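You operate a simulated robot arm through the tools that you are given. There is no shell and no other tool.

The job below is to be done with a simulated robot arm. You get a single attempt, and the scene is never put back.

## Task
Lock the side fixture's board and tap both its high pegs level.
Fine: push in both holders before you tap; use the mallet on the glue bench and put it back; leave the other board.

The check looks at the end state, three seconds after you hand in, the way a careful person would. Anything else that was tipped, shoved, dropped, spilled or broken makes it a failure.

## Robot
A 6-joint arm with a fingered hand, fixed in place. Base frame: the origin is at the foot of the arm, x ahead of it, y to its left, z up; the work surface is at about z = 886. Readings come in mm, degrees, newtons and seconds.
With the tool pointing down near the work surface it reaches from about 380 to 940 mm from the base axis. Its first joint turns from -166.0 to 166.0 degrees. Payload 5 kg.
The tool frame sits at the grasp point between the pads (the TCP): z along the fingers, y along the line on which they close. The tips reach 37 mm beyond it. Largest opening 124 mm; the body of the gripper starts 43 mm behind the TCP. The gripper is a hand of 3 fingers: y runs from the thumb to the fingers, the wrist lies at [-21, -125, -215] in the tool frame, and closing takes about 1.5 s.
Orientation is that of the tool frame in the base frame, as a unit quaternion [x, y, z, w]. With the fingers straight down and the wrist toward the robot, the tool's x, y and z point along [0, 1, 0], [1, 0, 0] and [0, 0, -1] of the base frame.

## Interface
- The arm moves only by the tool step_arm. Its argument "series" is a list of rows, each a list of 7 numbers: the turn, a rotation vector about the base's x, y, z in units of 60 degrees (1.0 is 60 degrees), then the shift along the base's x, y, z in units of 400 mm (1.0 is 400 mm), then the gripper command, from -1 (fully open) to 1 (shut), values between in proportion. In form: [[ax, ay, az, x, y, z, hand], ...]. A call has 1 to 20 rows; each row is the pose to reach, as a shift and turn from the pose commanded when the call began. A call with a number of a shift or a turn outside -1 to 1 is refused whole. A row lasts 0.2 s, in which the tool goes at most 50 mm and 8.6 degrees; a call with a longer step from one row to the next is refused whole, and so is a gripper value outside its range. Where a pose cannot be reached the arm comes as near as it can. A force on the tool above 50 N (or 10 N above the force at the start of the call, whichever is more), or a blocked arm, ends the call early, and 0.2 s more pass. The fingers move at their own pace (about 72 mm/s each) and stop on an object; they squeeze with about 24 N. The grip force told is the motor's: it shows also when the fingers shut on nothing. Time passes only in rows, and 0.2 s behind the last, so rows that repeat a pose let the fingers close. The reply holds the time, the measured pose of the TCP, the force on the tool along the base axes, the opening and the grip force, in the units named above and with some noise, with the torque about the TCP (base axes, N m) and any sound that the robot's microphone picked up.
- Cameras (640 x 400 px; columns grow to the right, rows downward): "scene" is fixed at [400.3, -500.7, 1621]; the picture's right is [0.80, -0.60, 0.00], its down [-0.40, -0.54, -0.74] and it looks along [0.44, 0.59, -0.68] (base axes); focal length 336 px, centre (320, 200). "wrist" rides on the gripper at [73, -104, -154] in the tool frame; the picture's right is [-0.83, 0.26, -0.49], its down [-0.51, -0.72, 0.47] and it looks along [-0.23, 0.64, 0.73] (tool axes); focal length 243 px, centre (320, 200). There is no depth. A picture from a camera that has moved, and an enlarged one, comes with that camera's place and axes in the base frame and with its lens.
- capture(camera): a new picture of that camera. It takes no simulated time.
- set_grasp(shape): the hand has 3 fingers and takes this shape, open, in about a second: jaw (thumb against the fingers, like two jaws); tri (thumb and two fingers); tip (a fingertip pinch); poke (one finger out to press); point (the index stretched); flat (the hand flat); cup (the hand cupped); fist (a fist). The gripper value then closes the fingers along that shape, each until it touches; the sizes above hold for jaw. It gives what a move gives, with no picture.
- close_up(camera, box): a new picture of the part [left, top, right, bottom] of that camera's present view, enlarged. It takes no simulated time.
- close_job(): hands the job in; it is judged then, once.

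Nothing tells you positions but the pictures and the camera data. Unless the task says otherwise, let go and move clear before handing in.

The tools are called after ">>>" as a command line: name --pt "numbers of a row" for each row, then --argument value for the rest, lists and objects as JSON in quotes. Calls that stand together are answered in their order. step_arm: Moves the arm, as the interface text tells. Its arguments: {"type":"object","properties":{"series":{"type":"array","items":{"type":"array","items":{"type":"number"}}}},"required":["series"]} The other tools are called the same way: set_grasp (shape) gives the hand a shape; capture (camera) takes a picture; close_up (camera, box) takes an enlarged picture of a part of a camera's view; close_job () hands the job in.

At the start:

```text
time: 0.0
eef_pos: [671.5, 320.6, 1198.8]
tcp_rot: [0.706, 0.708, 0.0, 0.0]
ft_force: [-0.5, -0.7, 0.1]
ft_torque: [0.01, 0.03, 0.0]
finger_gap: 123.5
grip_force: 0.1
shape: jaw
```

scene: 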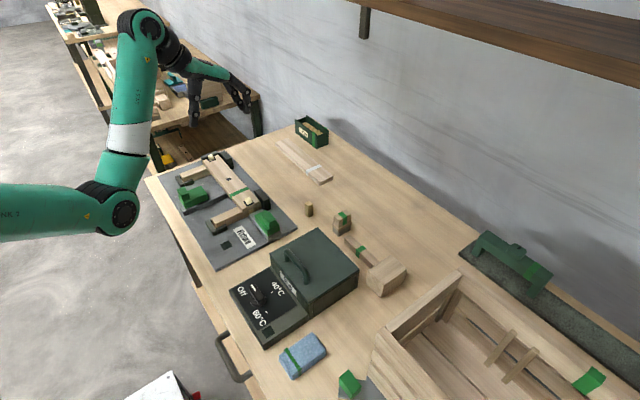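
wrist: 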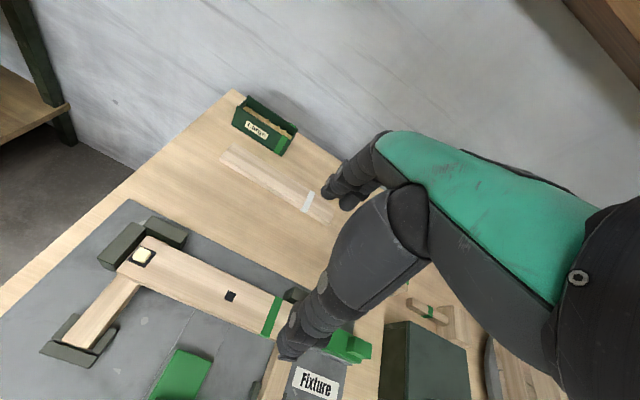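

I see a bench with a gray fixture plate labelled "Fixture" on the left, a glue pot/heater in the middle, a mallet near it, and an open box to the right. I'll look closer before moving.

>>> close_up --camera "scene" --box '[140, 130, 300, 280]'

>>> close_up --camera "scene" --box '[290, 190, 450, 310]'

>>> close_up --camera "scene" --box '[40, 0, 270, 180]'

>>> close_up --camera "scene" --box '[360, 220, 640, 400]'

>>> close_up --camera "wrist" --box '[0, 180, 400, 400]'

```text
2.67 times, centred on (220, 205) of scene
camera zoom: at [400.3, -500.7, 1621.0], right [0.8, -0.6, 0.0], down [-0.4, -0.54, -0.74], along [0.44, 0.59, -0.68], focal length 897 px, centre (587, 187)
```

zoom: 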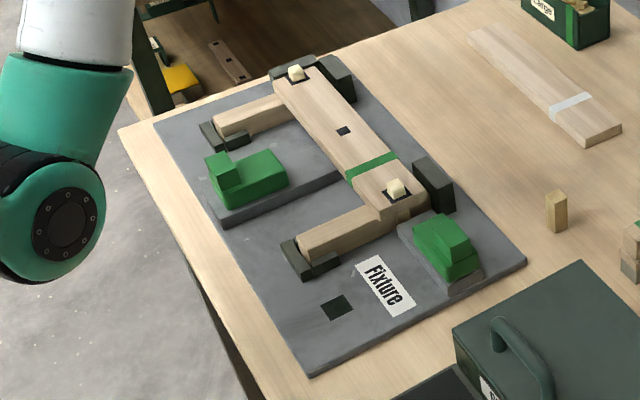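

```text
3.33 times, centred on (370, 250) of scene
camera zoom: at [400.3, -500.7, 1621.0], right [0.8, -0.6, 0.0], down [-0.4, -0.54, -0.74], along [0.44, 0.59, -0.68], focal length 1122 px, centre (153, 33)
```

zoom: 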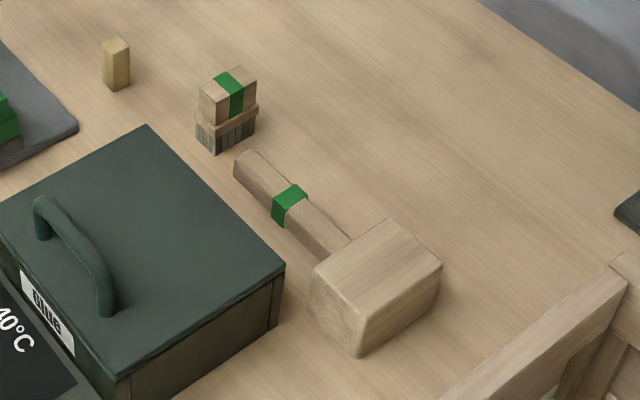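

```text
2.22 times, centred on (155, 90) of scene
camera zoom: at [400.3, -500.7, 1621.0], right [0.8, -0.6, 0.0], down [-0.4, -0.54, -0.74], along [0.44, 0.59, -0.68], focal length 748 px, centre (687, 444)
```

zoom: 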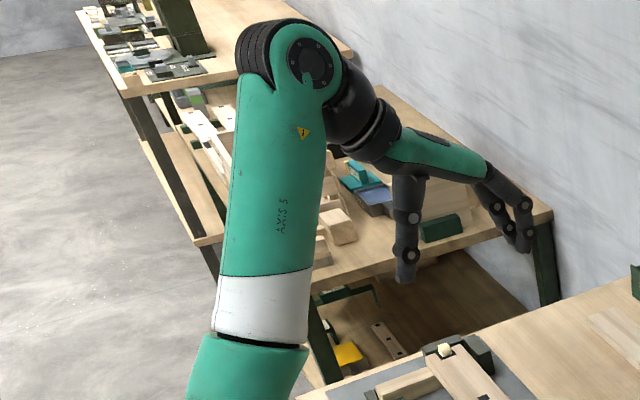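

```text
2.22 times, centred on (500, 310) of scene
camera zoom: at [400.3, -500.7, 1621.0], right [0.8, -0.6, 0.0], down [-0.4, -0.54, -0.74], along [0.44, 0.59, -0.68], focal length 748 px, centre (-80, -44)
```

zoom: 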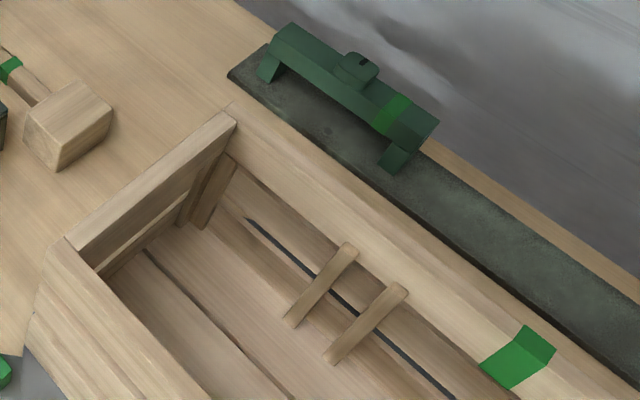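

```text
1.60 times, centred on (200, 290) of wrist
camera zoom: at [567.3, 391.8, 1354.2], right [0.26, -0.83, 0.49], down [-0.72, -0.51, -0.47], along [0.64, -0.23, -0.73], focal length 388 px, centre (512, 56)
```

zoom: 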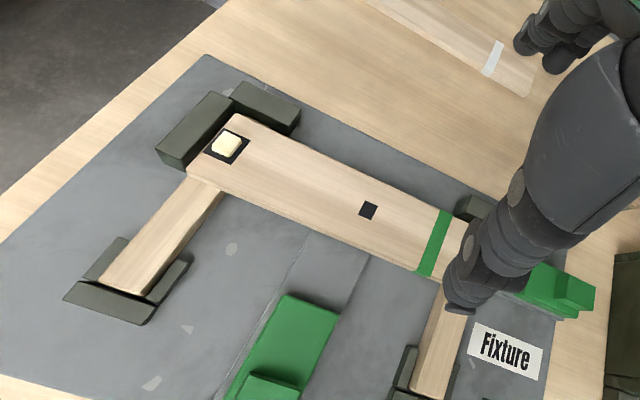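

I see the main bench, plus more benches farther to the left with things on them. Before choosing which fixture is meant, I'll zoom in on those and on the lower edge of the picture.

>>> close_up --camera "scene" --box '[150, 50, 270, 180]'

>>> close_up --camera "scene" --box '[40, 0, 140, 70]'

>>> close_up --camera "scene" --box '[110, 300, 420, 400]'

>>> close_up --camera "scene" --box '[220, 100, 360, 200]'

>>> close_up --camera "scene" --box '[220, 220, 370, 350]'

```text
3.08 times, centred on (210, 115) of scene
camera zoom: at [400.3, -500.7, 1621.0], right [0.8, -0.6, 0.0], down [-0.4, -0.54, -0.74], along [0.44, 0.59, -0.68], focal length 1035 px, centre (658, 462)
```

zoom: 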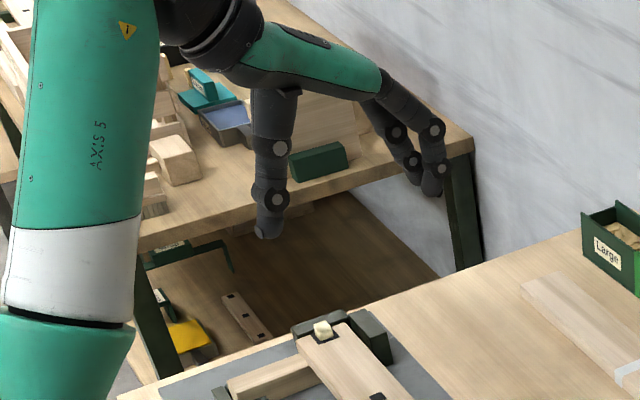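

```text
5.71 times, centred on (90, 35) of scene
camera zoom: at [400.3, -500.7, 1621.0], right [0.8, -0.6, 0.0], down [-0.4, -0.54, -0.74], along [0.44, 0.59, -0.68], focal length 1922 px, centre (1634, 1143)
```

zoom: 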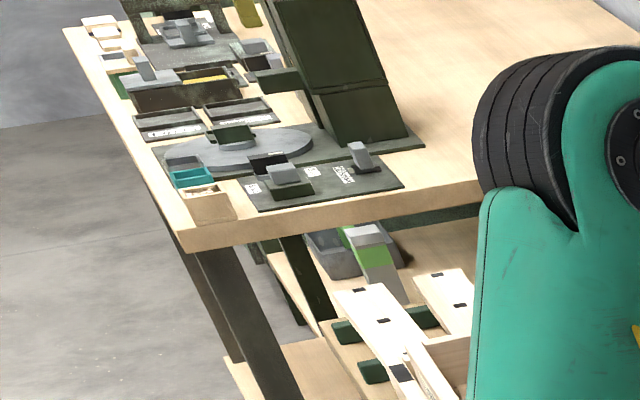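

```text
2.06 times, centred on (265, 350) of scene
camera zoom: at [400.3, -500.7, 1621.0], right [0.8, -0.6, 0.0], down [-0.4, -0.54, -0.74], along [0.44, 0.59, -0.68], focal length 695 px, centre (434, -110)
```

zoom: 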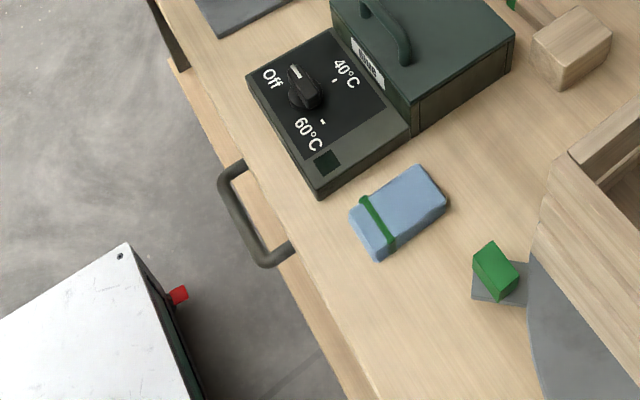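

```text
4.00 times, centred on (290, 150) of scene
camera zoom: at [400.3, -500.7, 1621.0], right [0.8, -0.6, 0.0], down [-0.4, -0.54, -0.74], along [0.44, 0.59, -0.68], focal length 1346 px, centre (440, 400)
```

zoom: 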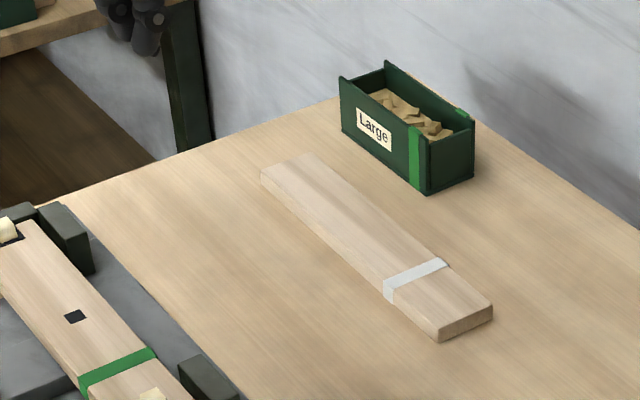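

```text
3.08 times, centred on (295, 285) of scene
camera zoom: at [400.3, -500.7, 1621.0], right [0.8, -0.6, 0.0], down [-0.4, -0.54, -0.74], along [0.44, 0.59, -0.68], focal length 1035 px, centre (397, -62)
```

zoom: 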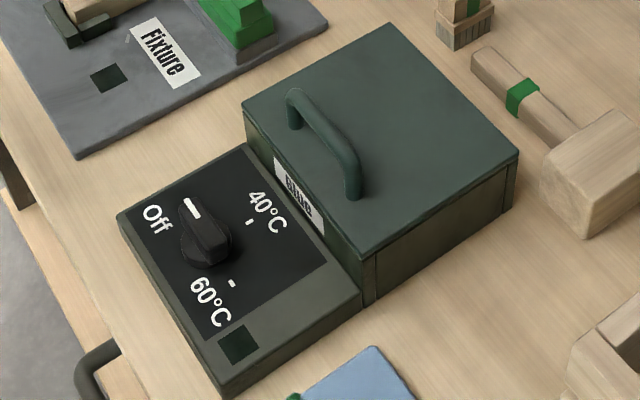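

The fixture at about (600, 250) holds a board with two raised pegs and has two green sliding holders. The mallet lies near the glue pot. There's also a gray plate with a green part under the crate at the right, so I'll pan the wrist camera that way before deciding.

>>> step_arm --pt "0 0 0 0 -0.1 0 -1" --pt "0 0 0 0 -0.2 0 -1" --pt "0 0 0 0 -0.3 0 -1" --pt "0 0 0 0 -0.4 0 -1" --pt "0 0 0 0 -0.5 0 -1" --pt "0 0 0 0 -0.6 0 -1" --pt "0 0 0 0 -0.7 0 -1" --pt "0 0 0 0 -0.8 0 -1" --pt "0 0 0 0 -0.9 0 -1" --pt "0 0 0 0 -1 0 -1" --pt "0 0 0 0 -1 0 -1"

>>> capture --camera "wrist"

>>> capture --camera "scene"

```text
time: 2.4
eef_pos: [679.4, -82.6, 1193.8]
tcp_rot: [0.706, 0.708, 0.001, 0.003]
ft_force: [0.4, -0.9, -0.4]
ft_torque: [-0.01, 0.03, -0.01]
finger_gap: 123.5
grip_force: 0.0
shape: jaw
out of reach, approached as far as the arm can: row 4, 5, 6, 7, 8, 9, 10, 11
```

```text
taken
camera wrist: at [573.3, -10.6, 1348.2], right [0.26, -0.83, 0.49], down [-0.72, -0.51, -0.48], along [0.65, -0.23, -0.73], focal length 243 px, centre (320, 200)
```

wrist: 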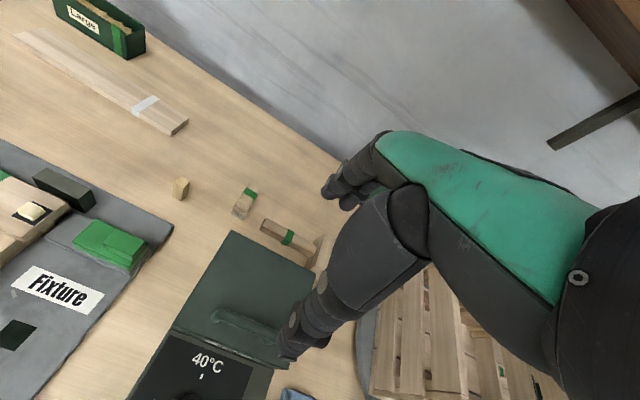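

```text
taken
```

scene: 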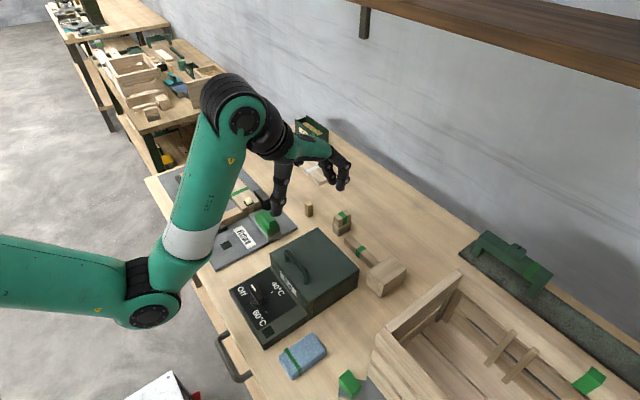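

The arm now reveals the neighbouring bench. I'll zoom in there and at the crate area with the new views.

>>> close_up --camera "scene" --box '[80, 20, 240, 170]'

>>> close_up --camera "wrist" --box '[340, 200, 640, 400]'

>>> close_up --camera "wrist" --box '[160, 140, 360, 300]'

```text
2.67 times, centred on (160, 95) of scene
camera zoom: at [400.3, -500.7, 1621.0], right [0.8, -0.6, 0.0], down [-0.4, -0.54, -0.74], along [0.44, 0.59, -0.68], focal length 897 px, centre (747, 480)
```

zoom: 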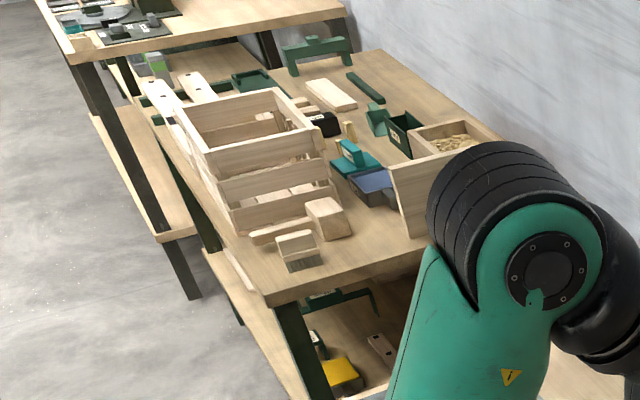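

```text
2.00 times, centred on (490, 300) of wrist
camera zoom: at [573.3, -10.6, 1348.2], right [0.26, -0.83, 0.49], down [-0.72, -0.51, -0.48], along [0.65, -0.23, -0.73], focal length 485 px, centre (-20, 0)
```

zoom: 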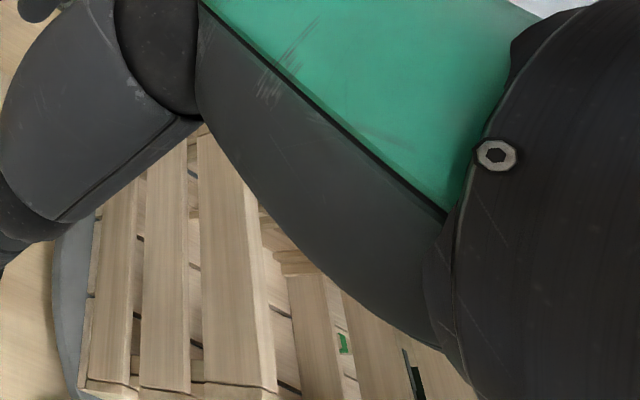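

```text
2.50 times, centred on (260, 220) of wrist
camera zoom: at [573.3, -10.6, 1348.2], right [0.26, -0.83, 0.49], down [-0.72, -0.51, -0.48], along [0.65, -0.23, -0.73], focal length 606 px, centre (470, 150)
```

zoom: 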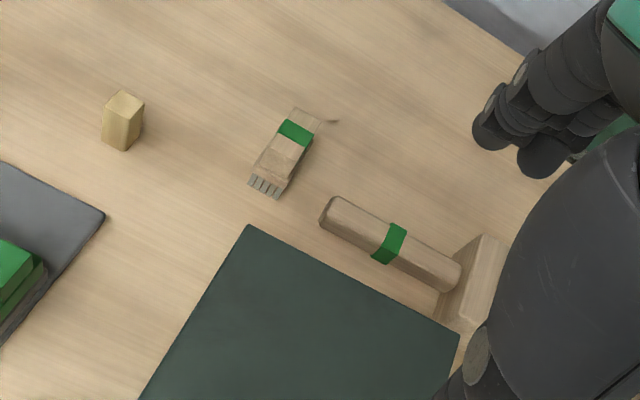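

The only fixture with a board here is the one on this glue bench, at x≈497–751, y≈78–571. The white-banded board is the one to leave alone. The holders slide in +x (middle) and +y (near end), and the pegs are near (668, 481) and (669, 210). I'll move back for a cleaner view of it.

>>> step_arm --pt "0 0 0 -0.06 0.1 0 -1" --pt "0 0 0 -0.12 0.2 0 -1" --pt "0 0 0 -0.18 0.3 0 -1" --pt "0 0 0 -0.24 0.4 0 -1" --pt "0 0 0 -0.3 0.5 0 -1" --pt "0 0 0 -0.36 0.6 0 -1" --pt "0 0 0 -0.42 0.7 0 -1" --pt "0 0 0 -0.48 0.8 0 -1" --pt "0 0 0 -0.54 0.9 0 -1" --pt "0 0 0 -0.6 1 0 -1" --pt "0 0 0 -0.6 1 0 -1"

>>> capture --camera "wrist"

>>> capture --camera "scene"

```text
time: 4.8
eef_pos: [486.5, 319.1, 1101.2]
tcp_rot: [0.707, 0.708, 0.002, 0.002]
ft_force: [1.0, 0.0, 0.4]
ft_torque: [-0.02, 0.02, 0.0]
finger_gap: 123.9
grip_force: 0.1
shape: jaw
out of reach, approached as far as the arm can: row 1, 2, 3, 4, 5, 6, 7, 8, 9, 10, 11
```

```text
taken
camera wrist: at [381.3, 389.8, 1255.5], right [0.26, -0.83, 0.49], down [-0.72, -0.51, -0.48], along [0.65, -0.23, -0.73], focal length 243 px, centre (320, 200)
```

wrist: 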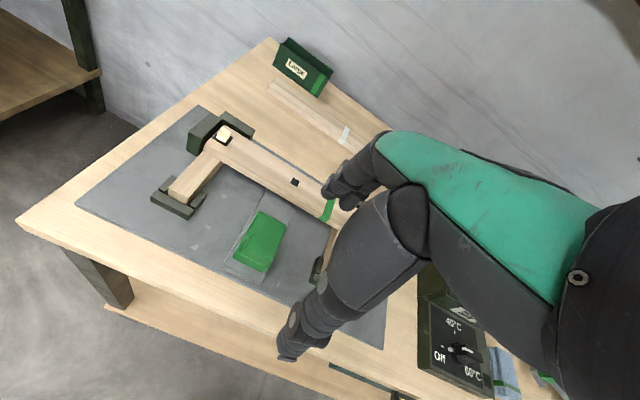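

```text
taken
```

scene: 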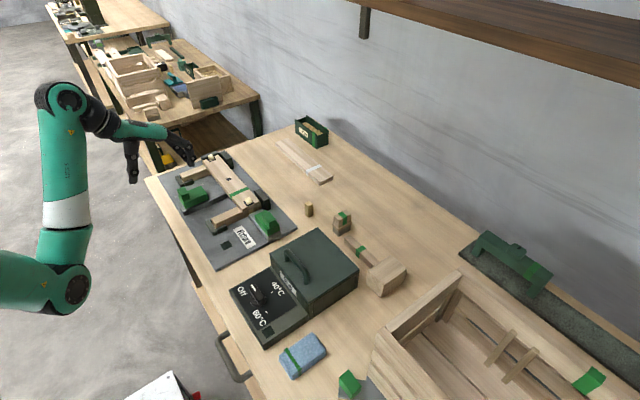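

The reach shrinks as the tool goes higher: the minimum radius is about 580 at z=1100. The fixture is now unobstructed in the scene view, so I'll zoom in for measurements.

>>> close_up --camera "scene" --box '[150, 140, 230, 190]'

>>> close_up --camera "scene" --box '[160, 170, 240, 220]'

>>> close_up --camera "scene" --box '[210, 180, 300, 240]'

>>> close_up --camera "wrist" --box '[130, 100, 370, 300]'

>>> close_up --camera "scene" --box '[330, 200, 420, 310]'

```text
8.00 times, centred on (190, 165) of scene
camera zoom: at [400.3, -500.7, 1621.0], right [0.8, -0.6, 0.0], down [-0.4, -0.54, -0.74], along [0.44, 0.59, -0.68], focal length 2692 px, centre (1360, 480)
```

zoom: 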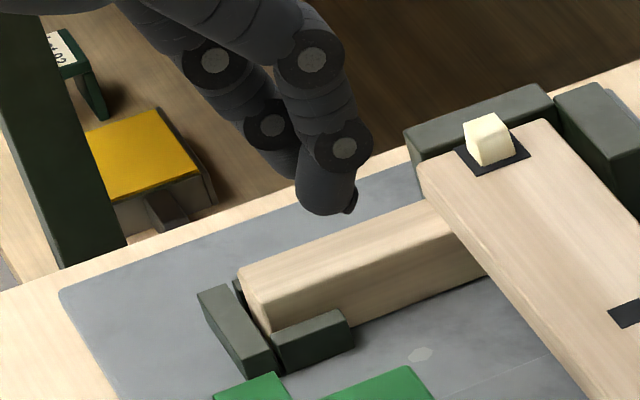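

```text
8.00 times, centred on (200, 195) of scene
camera zoom: at [400.3, -500.7, 1621.0], right [0.8, -0.6, 0.0], down [-0.4, -0.54, -0.74], along [0.44, 0.59, -0.68], focal length 2692 px, centre (1280, 240)
```

zoom: 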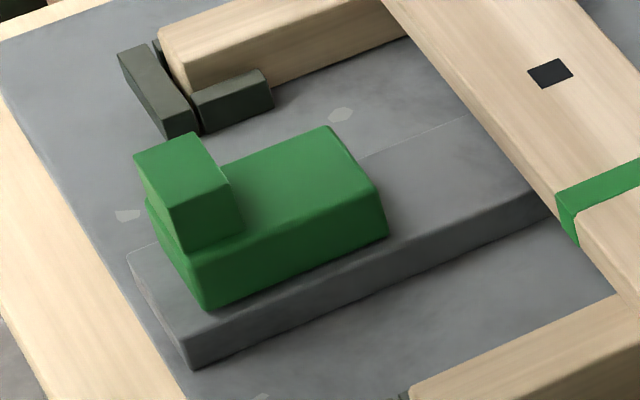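

```text
6.67 times, centred on (255, 210) of scene
camera zoom: at [400.3, -500.7, 1621.0], right [0.8, -0.6, 0.0], down [-0.4, -0.54, -0.74], along [0.44, 0.59, -0.68], focal length 2243 px, centre (753, 133)
```

zoom: 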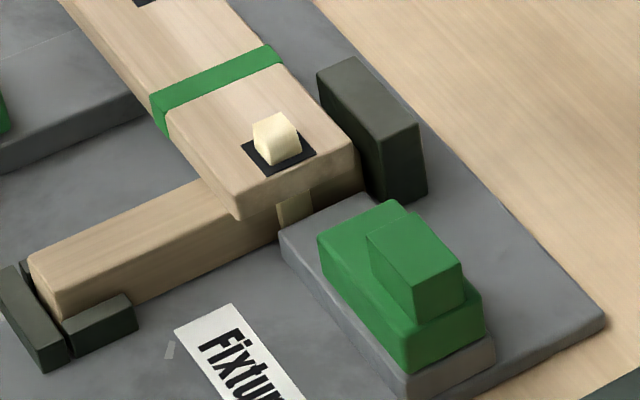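

```text
2.00 times, centred on (250, 200) of wrist
camera zoom: at [381.3, 389.8, 1255.5], right [0.26, -0.83, 0.49], down [-0.72, -0.51, -0.48], along [0.65, -0.23, -0.73], focal length 485 px, centre (460, 200)
```

zoom: 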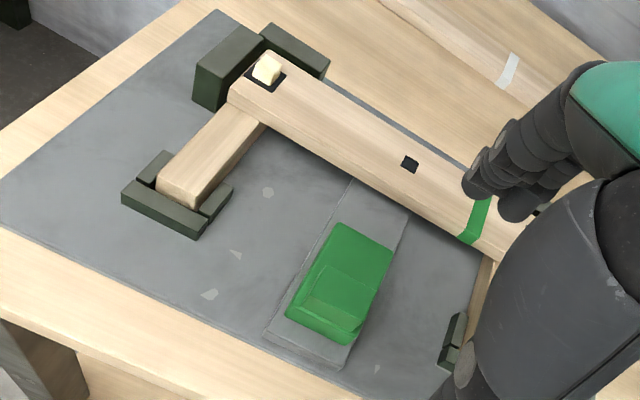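

```text
3.64 times, centred on (375, 255) of scene
camera zoom: at [400.3, -500.7, 1621.0], right [0.8, -0.6, 0.0], down [-0.4, -0.54, -0.74], along [0.44, 0.59, -0.68], focal length 1223 px, centre (120, 0)
```

zoom: 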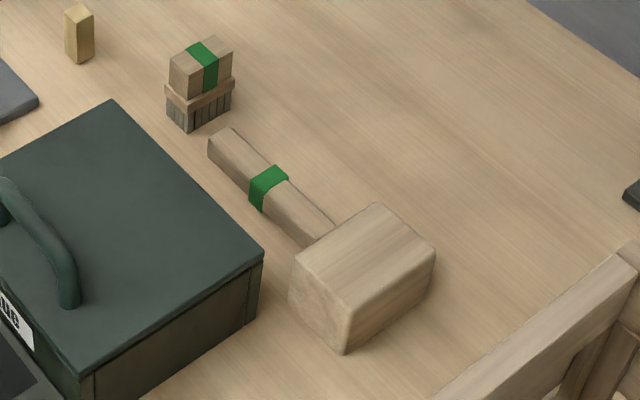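

The board rests on two legs, with gaps of about 50 mm at holder 1 and 35 mm at holder 2. I need the fence heights to plan the tap, so I'll take finer zooms.

>>> close_up --camera "wrist" --box '[170, 100, 270, 170]'

>>> close_up --camera "wrist" --box '[210, 180, 330, 290]'

>>> close_up --camera "scene" --box '[195, 140, 240, 170]'

>>> close_up --camera "scene" --box '[235, 185, 280, 215]'

```text
5.71 times, centred on (220, 135) of wrist
camera zoom: at [381.3, 389.8, 1255.5], right [0.26, -0.83, 0.49], down [-0.72, -0.51, -0.48], along [0.65, -0.23, -0.73], focal length 1386 px, centre (891, 571)
```

zoom: 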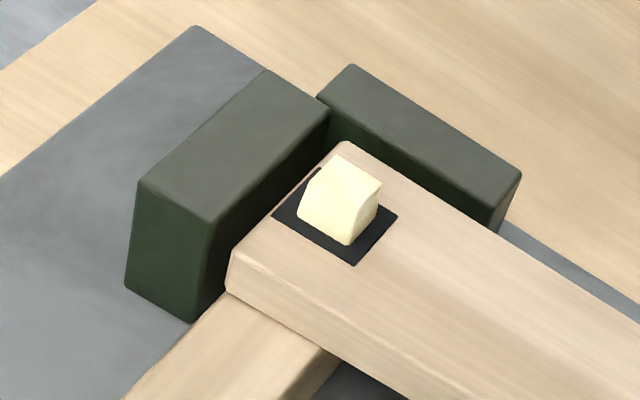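

```text
3.64 times, centred on (270, 235) of wrist
camera zoom: at [381.3, 389.8, 1255.5], right [0.26, -0.83, 0.49], down [-0.72, -0.51, -0.48], along [0.65, -0.23, -0.73], focal length 882 px, centre (502, 73)
```

zoom: 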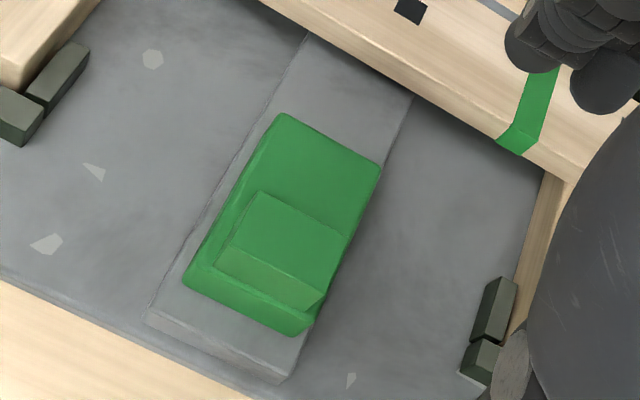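

```text
13.33 times, centred on (218, 155) of scene
camera zoom: at [400.3, -500.7, 1621.0], right [0.8, -0.6, 0.0], down [-0.4, -0.54, -0.74], along [0.44, 0.59, -0.68], focal length 4486 px, centre (1687, 800)
```

zoom: 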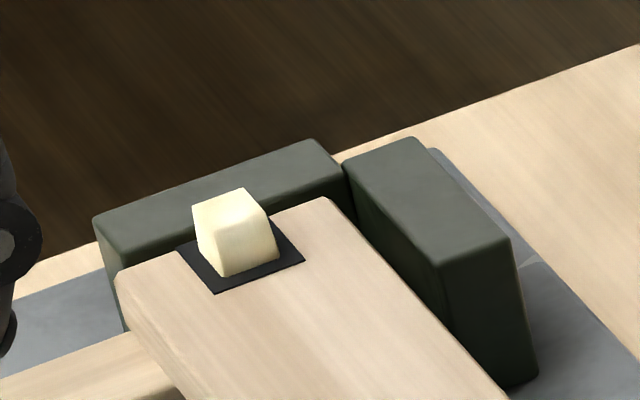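

```text
13.33 times, centred on (258, 200) of scene
camera zoom: at [400.3, -500.7, 1621.0], right [0.8, -0.6, 0.0], down [-0.4, -0.54, -0.74], along [0.44, 0.59, -0.68], focal length 4486 px, centre (1153, 200)
```

zoom: 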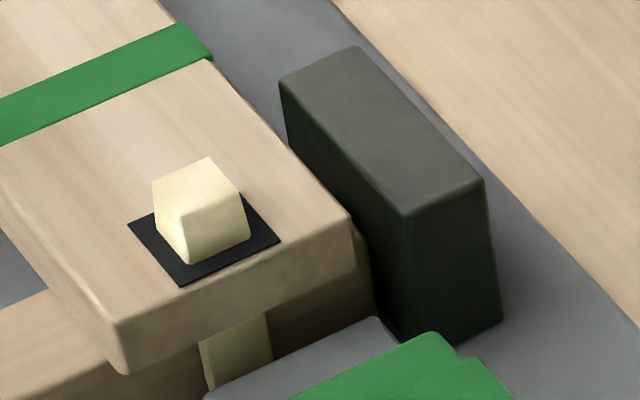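

The fence tops sit about level with the board (~934), the pegs stand ~14 mm proud, and the mallet lies with its handle along y at x≈823. I'll close the hand and test a small descent to learn how out-of-reach commands are kept.

>>> step_arm --pt "0 0 0 0 0 -0.05 0" --pt "0 0 0 0 0 -0.1 1" --pt "0 0 0 0 0 -0.1 1" --pt "0 0 0 0 0 -0.1 1" --pt "0 0 0 0 0 -0.1 1" --pt "0 0 0 0 0 -0.1 1" --pt "0 0 0 0 0 -0.1 1" --pt "0 0 0 0 0 -0.1 1"

>>> capture --camera "wrist"

>>> capture --camera "scene"

```text
time: 6.6
eef_pos: [487.2, 321.4, 1061.8]
tcp_rot: [0.706, 0.708, 0.0, 0.0]
ft_force: [-0.2, 0.8, -0.3]
ft_torque: [0.0, -0.03, -0.02]
finger_gap: 0.2
grip_force: 23.9
shape: jaw
```

```text
taken
camera wrist: at [382.7, 391.8, 1216.8], right [0.26, -0.83, 0.49], down [-0.72, -0.51, -0.47], along [0.64, -0.23, -0.73], focal length 243 px, centre (320, 200)
```

wrist: 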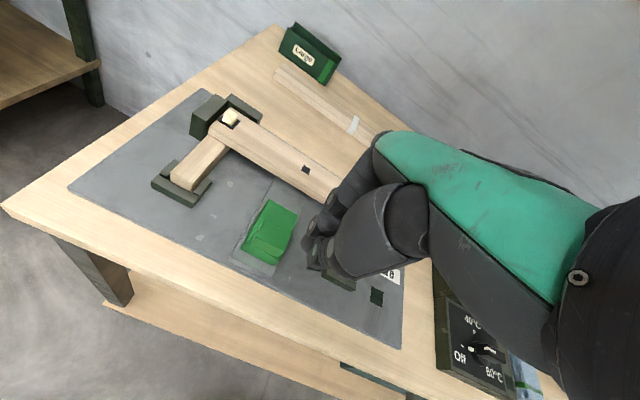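

```text
taken
```

scene: 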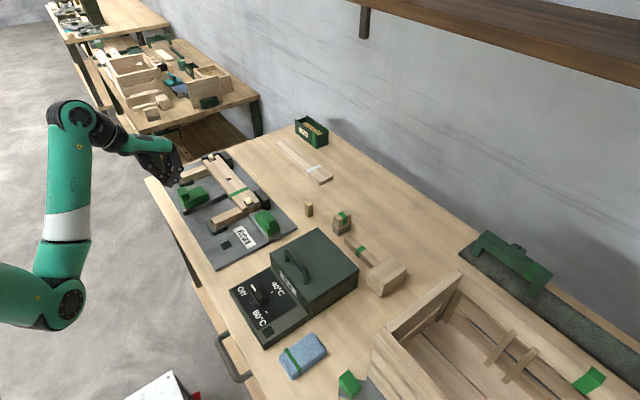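

Commands are clipped to the reachable pose, so I can rely on the readings. Next I'll go behind holder 1 (its rear face is at x≈514, y≈345) with the hand shut.

>>> step_arm --pt "0 0 0 -0.055 0.06 0 1" --pt "0 0 0 -0.065 0.06 -0.08 1" --pt "0 0 0 -0.065 0.06 -0.16 1" --pt "0 0 0 -0.065 0.06 -0.21 1" --pt "0 0 0 -0.065 0.06 -0.25 1" --pt "0 0 0 -0.065 0.06 -0.25 1"

>>> capture --camera "wrist"

>>> close_up --camera "scene" --box '[120, 130, 260, 240]'

```text
time: 8.0
eef_pos: [459.9, 346.6, 961.4]
tcp_rot: [0.706, 0.708, 0.0, 0.001]
ft_force: [0.2, 0.1, -0.1]
ft_torque: [0.05, -0.02, 0.02]
finger_gap: 0.0
grip_force: 24.5
shape: jaw
```

```text
taken
camera wrist: at [355.8, 418.0, 1115.7], right [0.26, -0.83, 0.49], down [-0.72, -0.51, -0.47], along [0.64, -0.23, -0.73], focal length 243 px, centre (320, 200)
```

wrist: 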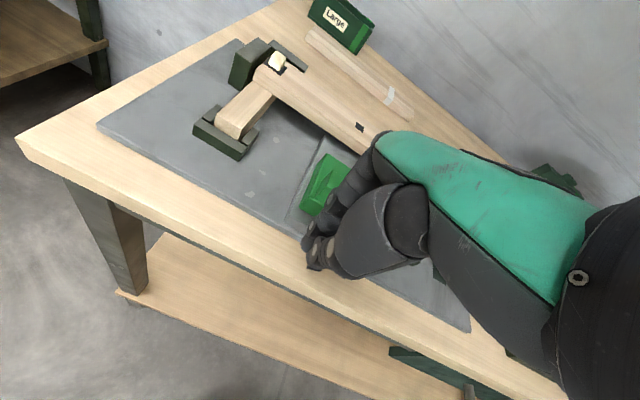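

```text
3.64 times, centred on (190, 185) of scene
camera zoom: at [400.3, -500.7, 1621.0], right [0.8, -0.6, 0.0], down [-0.4, -0.54, -0.74], along [0.44, 0.59, -0.68], focal length 1223 px, centre (793, 254)
```

zoom: 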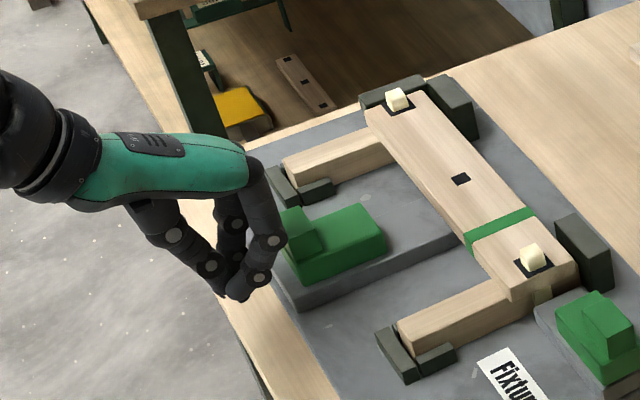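

The fingertips are at about z=920, behind holder 1. I'll now push in +x slowly while watching the force.

>>> step_arm --pt "0 0 0 0.015 0 0 1" --pt "0 0 0 0.03 0 0 1" --pt "0 0 0 0.045 0 0 1" --pt "0 0 0 0.06 0 0 1" --pt "0 0 0 0.075 0 0 1" --pt "0 0 0 0.09 0 0 1" --pt "0 0 0 0.105 0 0 1" --pt "0 0 0 0.12 0 0 1" --pt "0 0 0 0.13 0 0 1" --pt "0 0 0 0.14 0 0 1" --pt "0 0 0 0.15 0 0 1"

>>> close_up --camera "scene" --box '[120, 130, 260, 240]'

```text
time: 10.4
eef_pos: [521.1, 346.5, 964.4]
tcp_rot: [0.706, 0.708, 0.0, 0.0]
ft_force: [-7.9, 0.3, 4.6]
ft_torque: [-0.08, -0.17, -0.14]
finger_gap: 0.1
grip_force: 24.5
shape: jaw
```

```text
3.64 times, centred on (190, 185) of scene
camera zoom: at [400.3, -500.7, 1621.0], right [0.8, -0.6, 0.0], down [-0.4, -0.54, -0.74], along [0.44, 0.59, -0.68], focal length 1223 px, centre (793, 254)
```

zoom: 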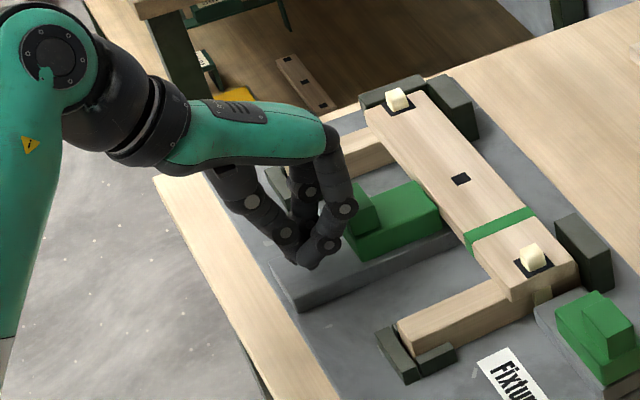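

Holder 1 slides with about 8 N of drag and is nearing the board. I'll continue with finer steps.

>>> step_arm --pt "0 0 0 0.0075 0 0 1" --pt "0 0 0 0.015 0 0 1" --pt "0 0 0 0.0225 0 0 1" --pt "0 0 0 0.03 0 0 1" --pt "0 0 0 0.035 0 0 1"

>>> close_up --camera "scene" --box '[150, 150, 260, 230]'

```text
time: 11.6
eef_pos: [534.2, 345.9, 962.7]
tcp_rot: [0.706, 0.708, 0.001, 0.0]
ft_force: [-16.6, -0.8, 13.2]
ft_torque: [-0.22, -0.41, -0.28]
finger_gap: 0.0
grip_force: 24.3
shape: jaw
```

```text
5.00 times, centred on (205, 190) of scene
camera zoom: at [400.3, -500.7, 1621.0], right [0.8, -0.6, 0.0], down [-0.4, -0.54, -0.74], along [0.44, 0.59, -0.68], focal length 1682 px, centre (895, 250)
```

zoom: 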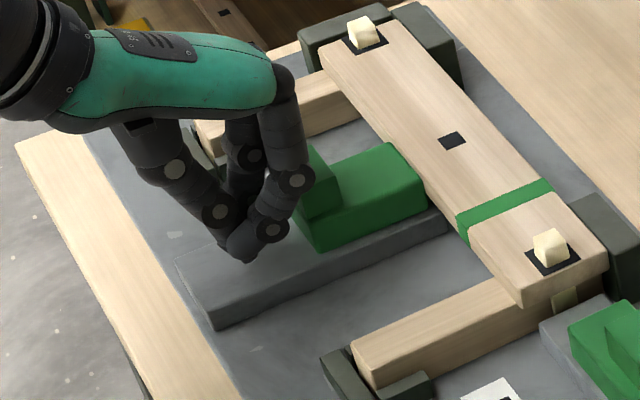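

The holder is now at the board and the force is 17 N. I'll keep pressing gently so the board seats against its fence.

>>> step_arm --pt "0 0 0 0.005 0 0 1" --pt "0 0 0 0.01 0 0 1" --pt "0 0 0 0.015 0 0 1" --pt "0 0 0 0.015 0 0 1"

>>> close_up --camera "scene" --box '[150, 150, 260, 230]'

>>> close_up --camera "scene" --box '[235, 185, 280, 215]'

```text
time: 12.6
eef_pos: [539.9, 346.1, 964.1]
tcp_rot: [0.707, 0.708, 0.0, 0.001]
ft_force: [-23.1, -6.5, 10.6]
ft_torque: [-0.31, -0.29, -0.57]
finger_gap: 0.0
grip_force: 24.3
shape: jaw
```

```text
5.00 times, centred on (205, 190) of scene
camera zoom: at [400.3, -500.7, 1621.0], right [0.8, -0.6, 0.0], down [-0.4, -0.54, -0.74], along [0.44, 0.59, -0.68], focal length 1682 px, centre (895, 250)
```

zoom: 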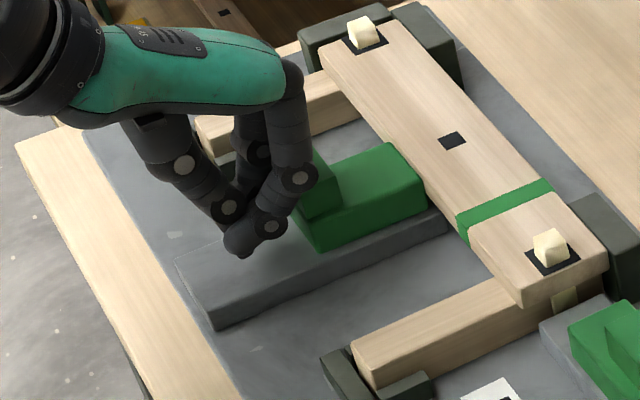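

```text
13.33 times, centred on (258, 200) of scene
camera zoom: at [400.3, -500.7, 1621.0], right [0.8, -0.6, 0.0], down [-0.4, -0.54, -0.74], along [0.44, 0.59, -0.68], focal length 4486 px, centre (1153, 200)
```

zoom: 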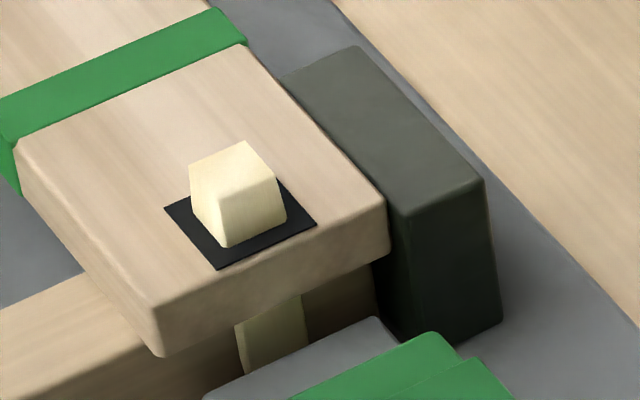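

The board moved about 10 mm and now touches the near fence. I'll check the contact at holder 1 and at the far fence.

>>> close_up --camera "scene" --box '[195, 170, 245, 205]'

>>> close_up --camera "scene" --box '[195, 140, 240, 170]'

>>> capture --camera "wrist"

```text
11.43 times, centred on (220, 188) of scene
camera zoom: at [400.3, -500.7, 1621.0], right [0.8, -0.6, 0.0], down [-0.4, -0.54, -0.74], along [0.44, 0.59, -0.68], focal length 3845 px, centre (1463, 343)
```

zoom: 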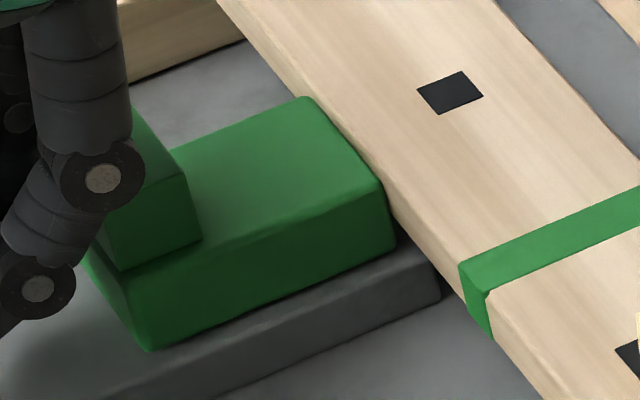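

```text
13.33 times, centred on (218, 155) of scene
camera zoom: at [400.3, -500.7, 1621.0], right [0.8, -0.6, 0.0], down [-0.4, -0.54, -0.74], along [0.44, 0.59, -0.68], focal length 4486 px, centre (1687, 800)
```

zoom: 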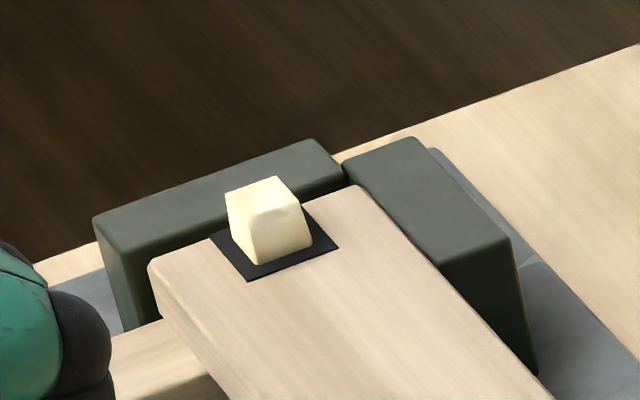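

```text
taken
camera wrist: at [435.2, 417.4, 1118.8], right [0.26, -0.83, 0.49], down [-0.72, -0.51, -0.47], along [0.64, -0.23, -0.73], focal length 243 px, centre (320, 200)
```

wrist: 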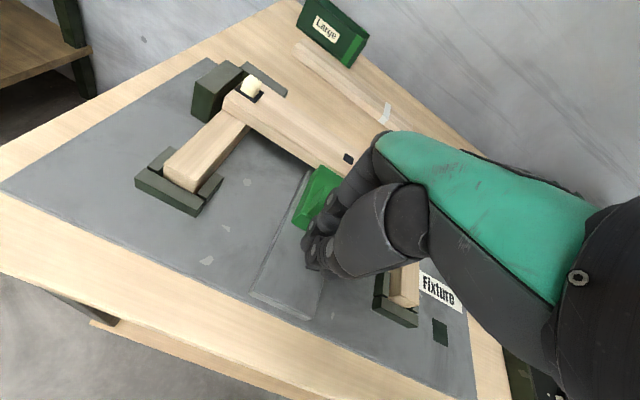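

The board is tight against both side fences, with holder 1 against it. I'll give it one more small firm press to confirm it's seated, then back away and rise.

>>> step_arm --pt "0 0 0 0.005 0 0 1" --pt "0 0 0 0.01 0 0 1" --pt "0 0 0 0.01 0 0 1"

>>> close_up --camera "scene" --box '[195, 170, 245, 205]'

>>> step_arm --pt "0 0 0 -0.01 0 0 1" --pt "0 0 0 -0.03 0 0 1" --pt "0 0 0 -0.06 0 0 1" --pt "0 0 0 -0.1 0 0 1" --pt "0 0 0 -0.1 0 0.05 1" --pt "0 0 0 -0.1 0 0.12 1" --pt "0 0 0 -0.1 0 0.15 1" --pt "0 0 0 -0.1 0 0.15 1"

>>> close_up --camera "scene" --box '[170, 160, 250, 215]'

```text
time: 13.4
eef_pos: [544.0, 347.1, 964.3]
tcp_rot: [0.706, 0.708, 0.0, 0.001]
ft_force: [-26.9, -6.6, 12.9]
ft_torque: [-0.21, -0.26, -0.6]
finger_gap: 0.0
grip_force: 23.6
shape: jaw
```

```text
11.43 times, centred on (220, 188) of scene
camera zoom: at [400.3, -500.7, 1621.0], right [0.8, -0.6, 0.0], down [-0.4, -0.54, -0.74], along [0.44, 0.59, -0.68], focal length 3845 px, centre (1463, 343)
```

zoom: 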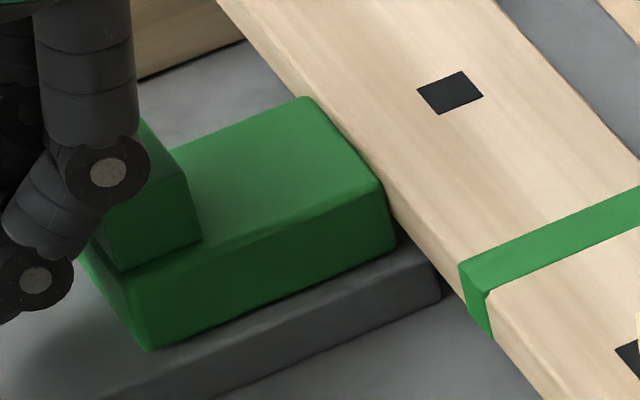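

```text
time: 15.2
eef_pos: [505.6, 347.8, 1023.5]
tcp_rot: [0.706, 0.708, 0.0, 0.0]
ft_force: [-0.3, 0.2, 0.0]
ft_torque: [-0.03, -0.01, -0.02]
finger_gap: 0.0
grip_force: 24.6
shape: jaw
```

```text
7.27 times, centred on (210, 188) of scene
camera zoom: at [400.3, -500.7, 1621.0], right [0.8, -0.6, 0.0], down [-0.4, -0.54, -0.74], along [0.44, 0.59, -0.68], focal length 2447 px, centre (1120, 291)
```

zoom: 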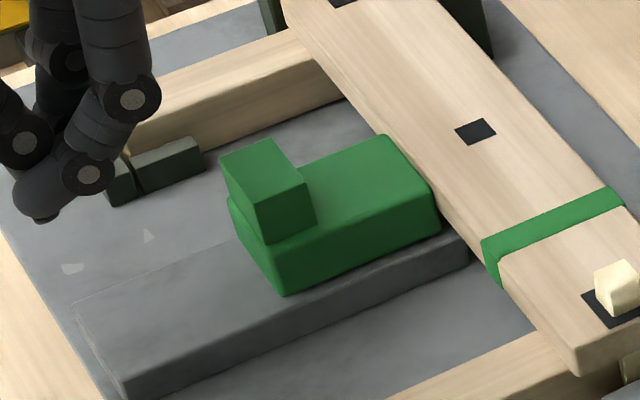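

Holder 1 stays in place. Next is holder 2, whose knob is around (676, 99). The glue pot is close behind it, so I'll pinch the knob from above, slide it in +y, and firm it up from behind afterwards.

>>> step_arm --pt "0 0 0 0.05 -0.08 0.02 0" --pt "0 0 0 0.1 -0.16 0.04 -0.1" --pt "0 0 0 0.15 -0.24 0.04 -0.1" --pt "0 0 0 0.2 -0.32 0.04 -0.1" --pt "0 0 0 0.25 -0.4 0.04 -0.1" --pt "0 0 0 0.3 -0.48 0.04 -0.1" --pt "0 0 0 0.36 -0.55 0.04 -0.1" --pt "0 0 0 0.4265 -0.622 0.04 -0.1" --pt "0 0 0 0.4265 -0.622 0.0 -0.1" --pt "0 0 0 0.4265 -0.622 0.0 -0.1"

>>> close_up --camera "scene" --box '[190, 130, 320, 250]'

>>> capture --camera "wrist"

```text
time: 17.4
eef_pos: [676.2, 96.3, 1025.0]
tcp_rot: [0.707, 0.707, 0.0, 0.0]
ft_force: [-0.9, -0.1, 0.5]
ft_torque: [-0.02, -0.01, 0.0]
finger_gap: 67.6
grip_force: 0.2
shape: jaw
```

```text
3.33 times, centred on (255, 190) of scene
camera zoom: at [400.3, -500.7, 1621.0], right [0.8, -0.6, 0.0], down [-0.4, -0.54, -0.74], along [0.44, 0.59, -0.68], focal length 1122 px, centre (537, 233)
```

zoom: 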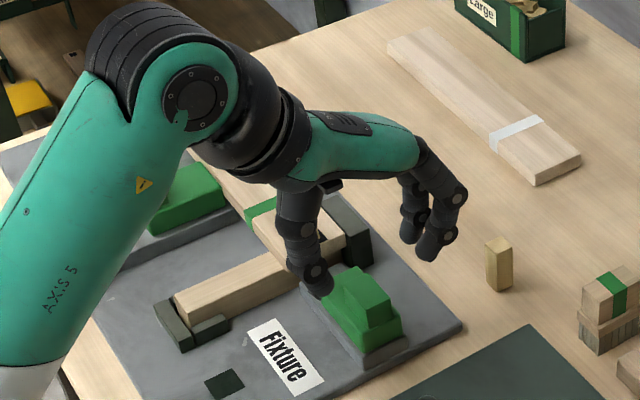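

```text
taken
camera wrist: at [572.4, 168.5, 1178.6], right [0.26, -0.83, 0.49], down [-0.72, -0.51, -0.47], along [0.64, -0.23, -0.73], focal length 243 px, centre (320, 200)
```

wrist: 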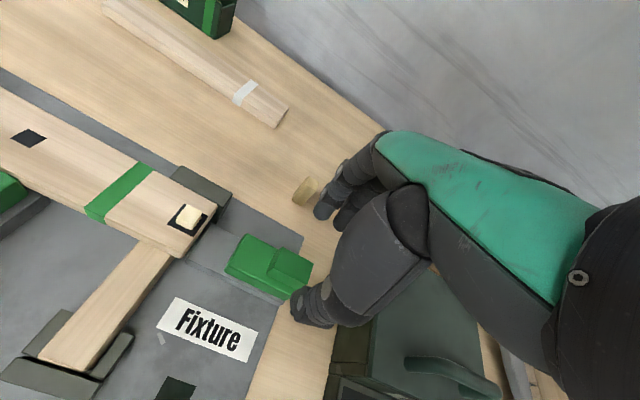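

The knob lies right under the grasp point. I'll descend so the tips stay just above the holder body, then close on the knob.

>>> step_arm --pt "0 0 0 0 0.006 -0.05 -0.1" --pt "0 0 0 0 0.006 -0.1 -0.1" --pt "0 0 0 0 0.006 -0.1 -0.1"

>>> close_up --camera "scene" --box '[190, 130, 320, 250]'

>>> step_arm --pt "0 0 0 0 0 0 0.4" --pt "0 0 0 0 0 0 1" --pt "0 0 0 0 0 0 1" --pt "0 0 0 0 0 0 1" --pt "0 0 0 0 0 0 1"

>>> close_up --camera "scene" --box '[190, 130, 320, 250]'

>>> close_up --camera "wrist" --box '[150, 120, 450, 350]'

```text
time: 18.2
eef_pos: [676.3, 100.8, 982.4]
tcp_rot: [0.706, 0.708, 0.0, 0.001]
ft_force: [0.0, -0.9, -0.1]
ft_torque: [0.04, 0.01, 0.0]
finger_gap: 67.6
grip_force: 0.0
shape: jaw
```

```text
3.33 times, centred on (255, 190) of scene
camera zoom: at [400.3, -500.7, 1621.0], right [0.8, -0.6, 0.0], down [-0.4, -0.54, -0.74], along [0.44, 0.59, -0.68], focal length 1122 px, centre (537, 233)
```

zoom: 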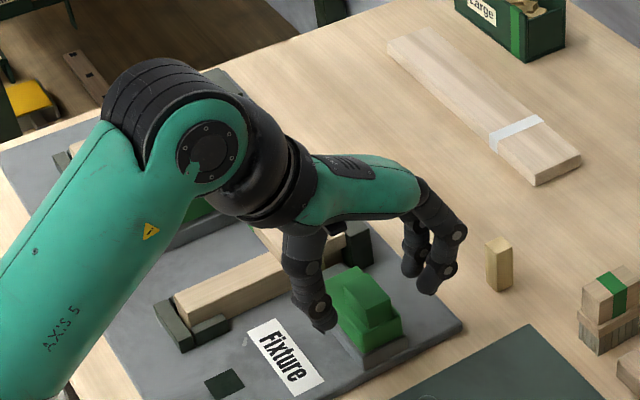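

```text
time: 19.4
eef_pos: [675.9, 100.0, 983.1]
tcp_rot: [0.707, 0.707, 0.0, 0.0]
ft_force: [-0.1, 0.5, -2.6]
ft_torque: [-0.02, -0.04, 0.01]
finger_gap: 18.9
grip_force: 23.8
shape: jaw
```

```text
3.33 times, centred on (255, 190) of scene
camera zoom: at [400.3, -500.7, 1621.0], right [0.8, -0.6, 0.0], down [-0.4, -0.54, -0.74], along [0.44, 0.59, -0.68], focal length 1122 px, centre (537, 233)
```

zoom: 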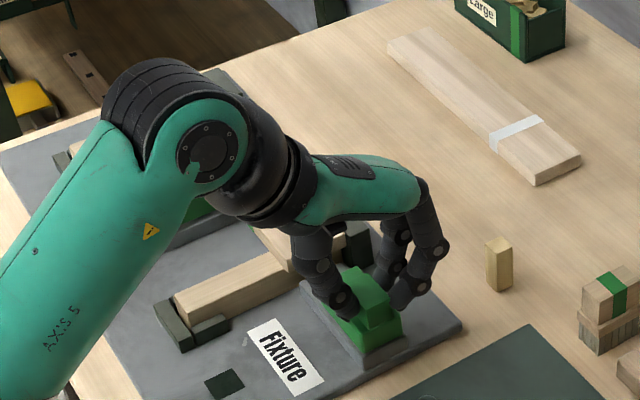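

```text
1.74 times, centred on (300, 235) of wrist
camera zoom: at [572.1, 171.8, 1137.0], right [0.26, -0.83, 0.49], down [-0.72, -0.51, -0.47], along [0.64, -0.23, -0.73], focal length 422 px, centre (355, 139)
```

zoom: 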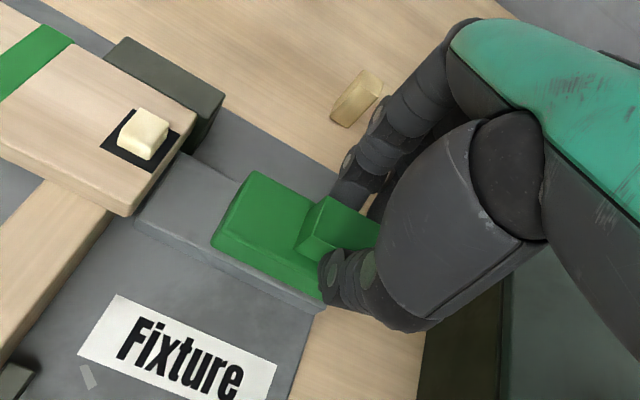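

I have a firm pinch on the knob. I'll slide it toward +y.

>>> step_arm --pt "0 0 0 0 0.01 0 1" --pt "0 0 0 0 0.02 0 1" --pt "0 0 0 0 0.03 0 1" --pt "0 0 0 0 0.04 0 1" --pt "0 0 0 0 0.05 0 1" --pt "0 0 0 0 0.06 0 1" --pt "0 0 0 0 0.07 0 1"

>>> close_up --camera "wrist" --box '[150, 120, 450, 350]'

```text
time: 21.0
eef_pos: [675.6, 128.4, 982.1]
tcp_rot: [0.707, 0.708, 0.0, 0.001]
ft_force: [4.7, -8.1, -12.7]
ft_torque: [-0.18, -0.27, -0.03]
finger_gap: 18.2
grip_force: 24.6
shape: jaw
```

```text
1.74 times, centred on (300, 235) of wrist
camera zoom: at [571.2, 199.4, 1137.8], right [0.26, -0.83, 0.49], down [-0.72, -0.51, -0.47], along [0.64, -0.23, -0.73], focal length 422 px, centre (355, 139)
```

zoom: 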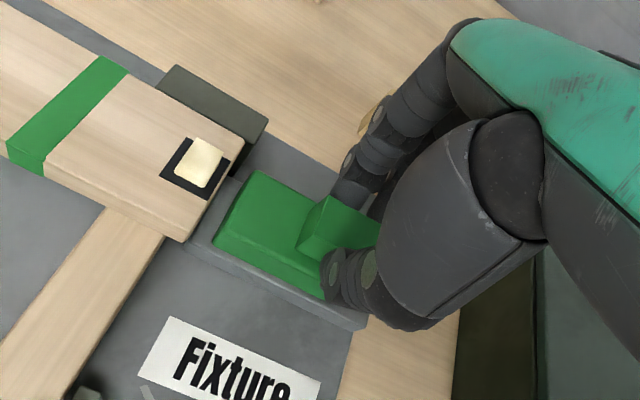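

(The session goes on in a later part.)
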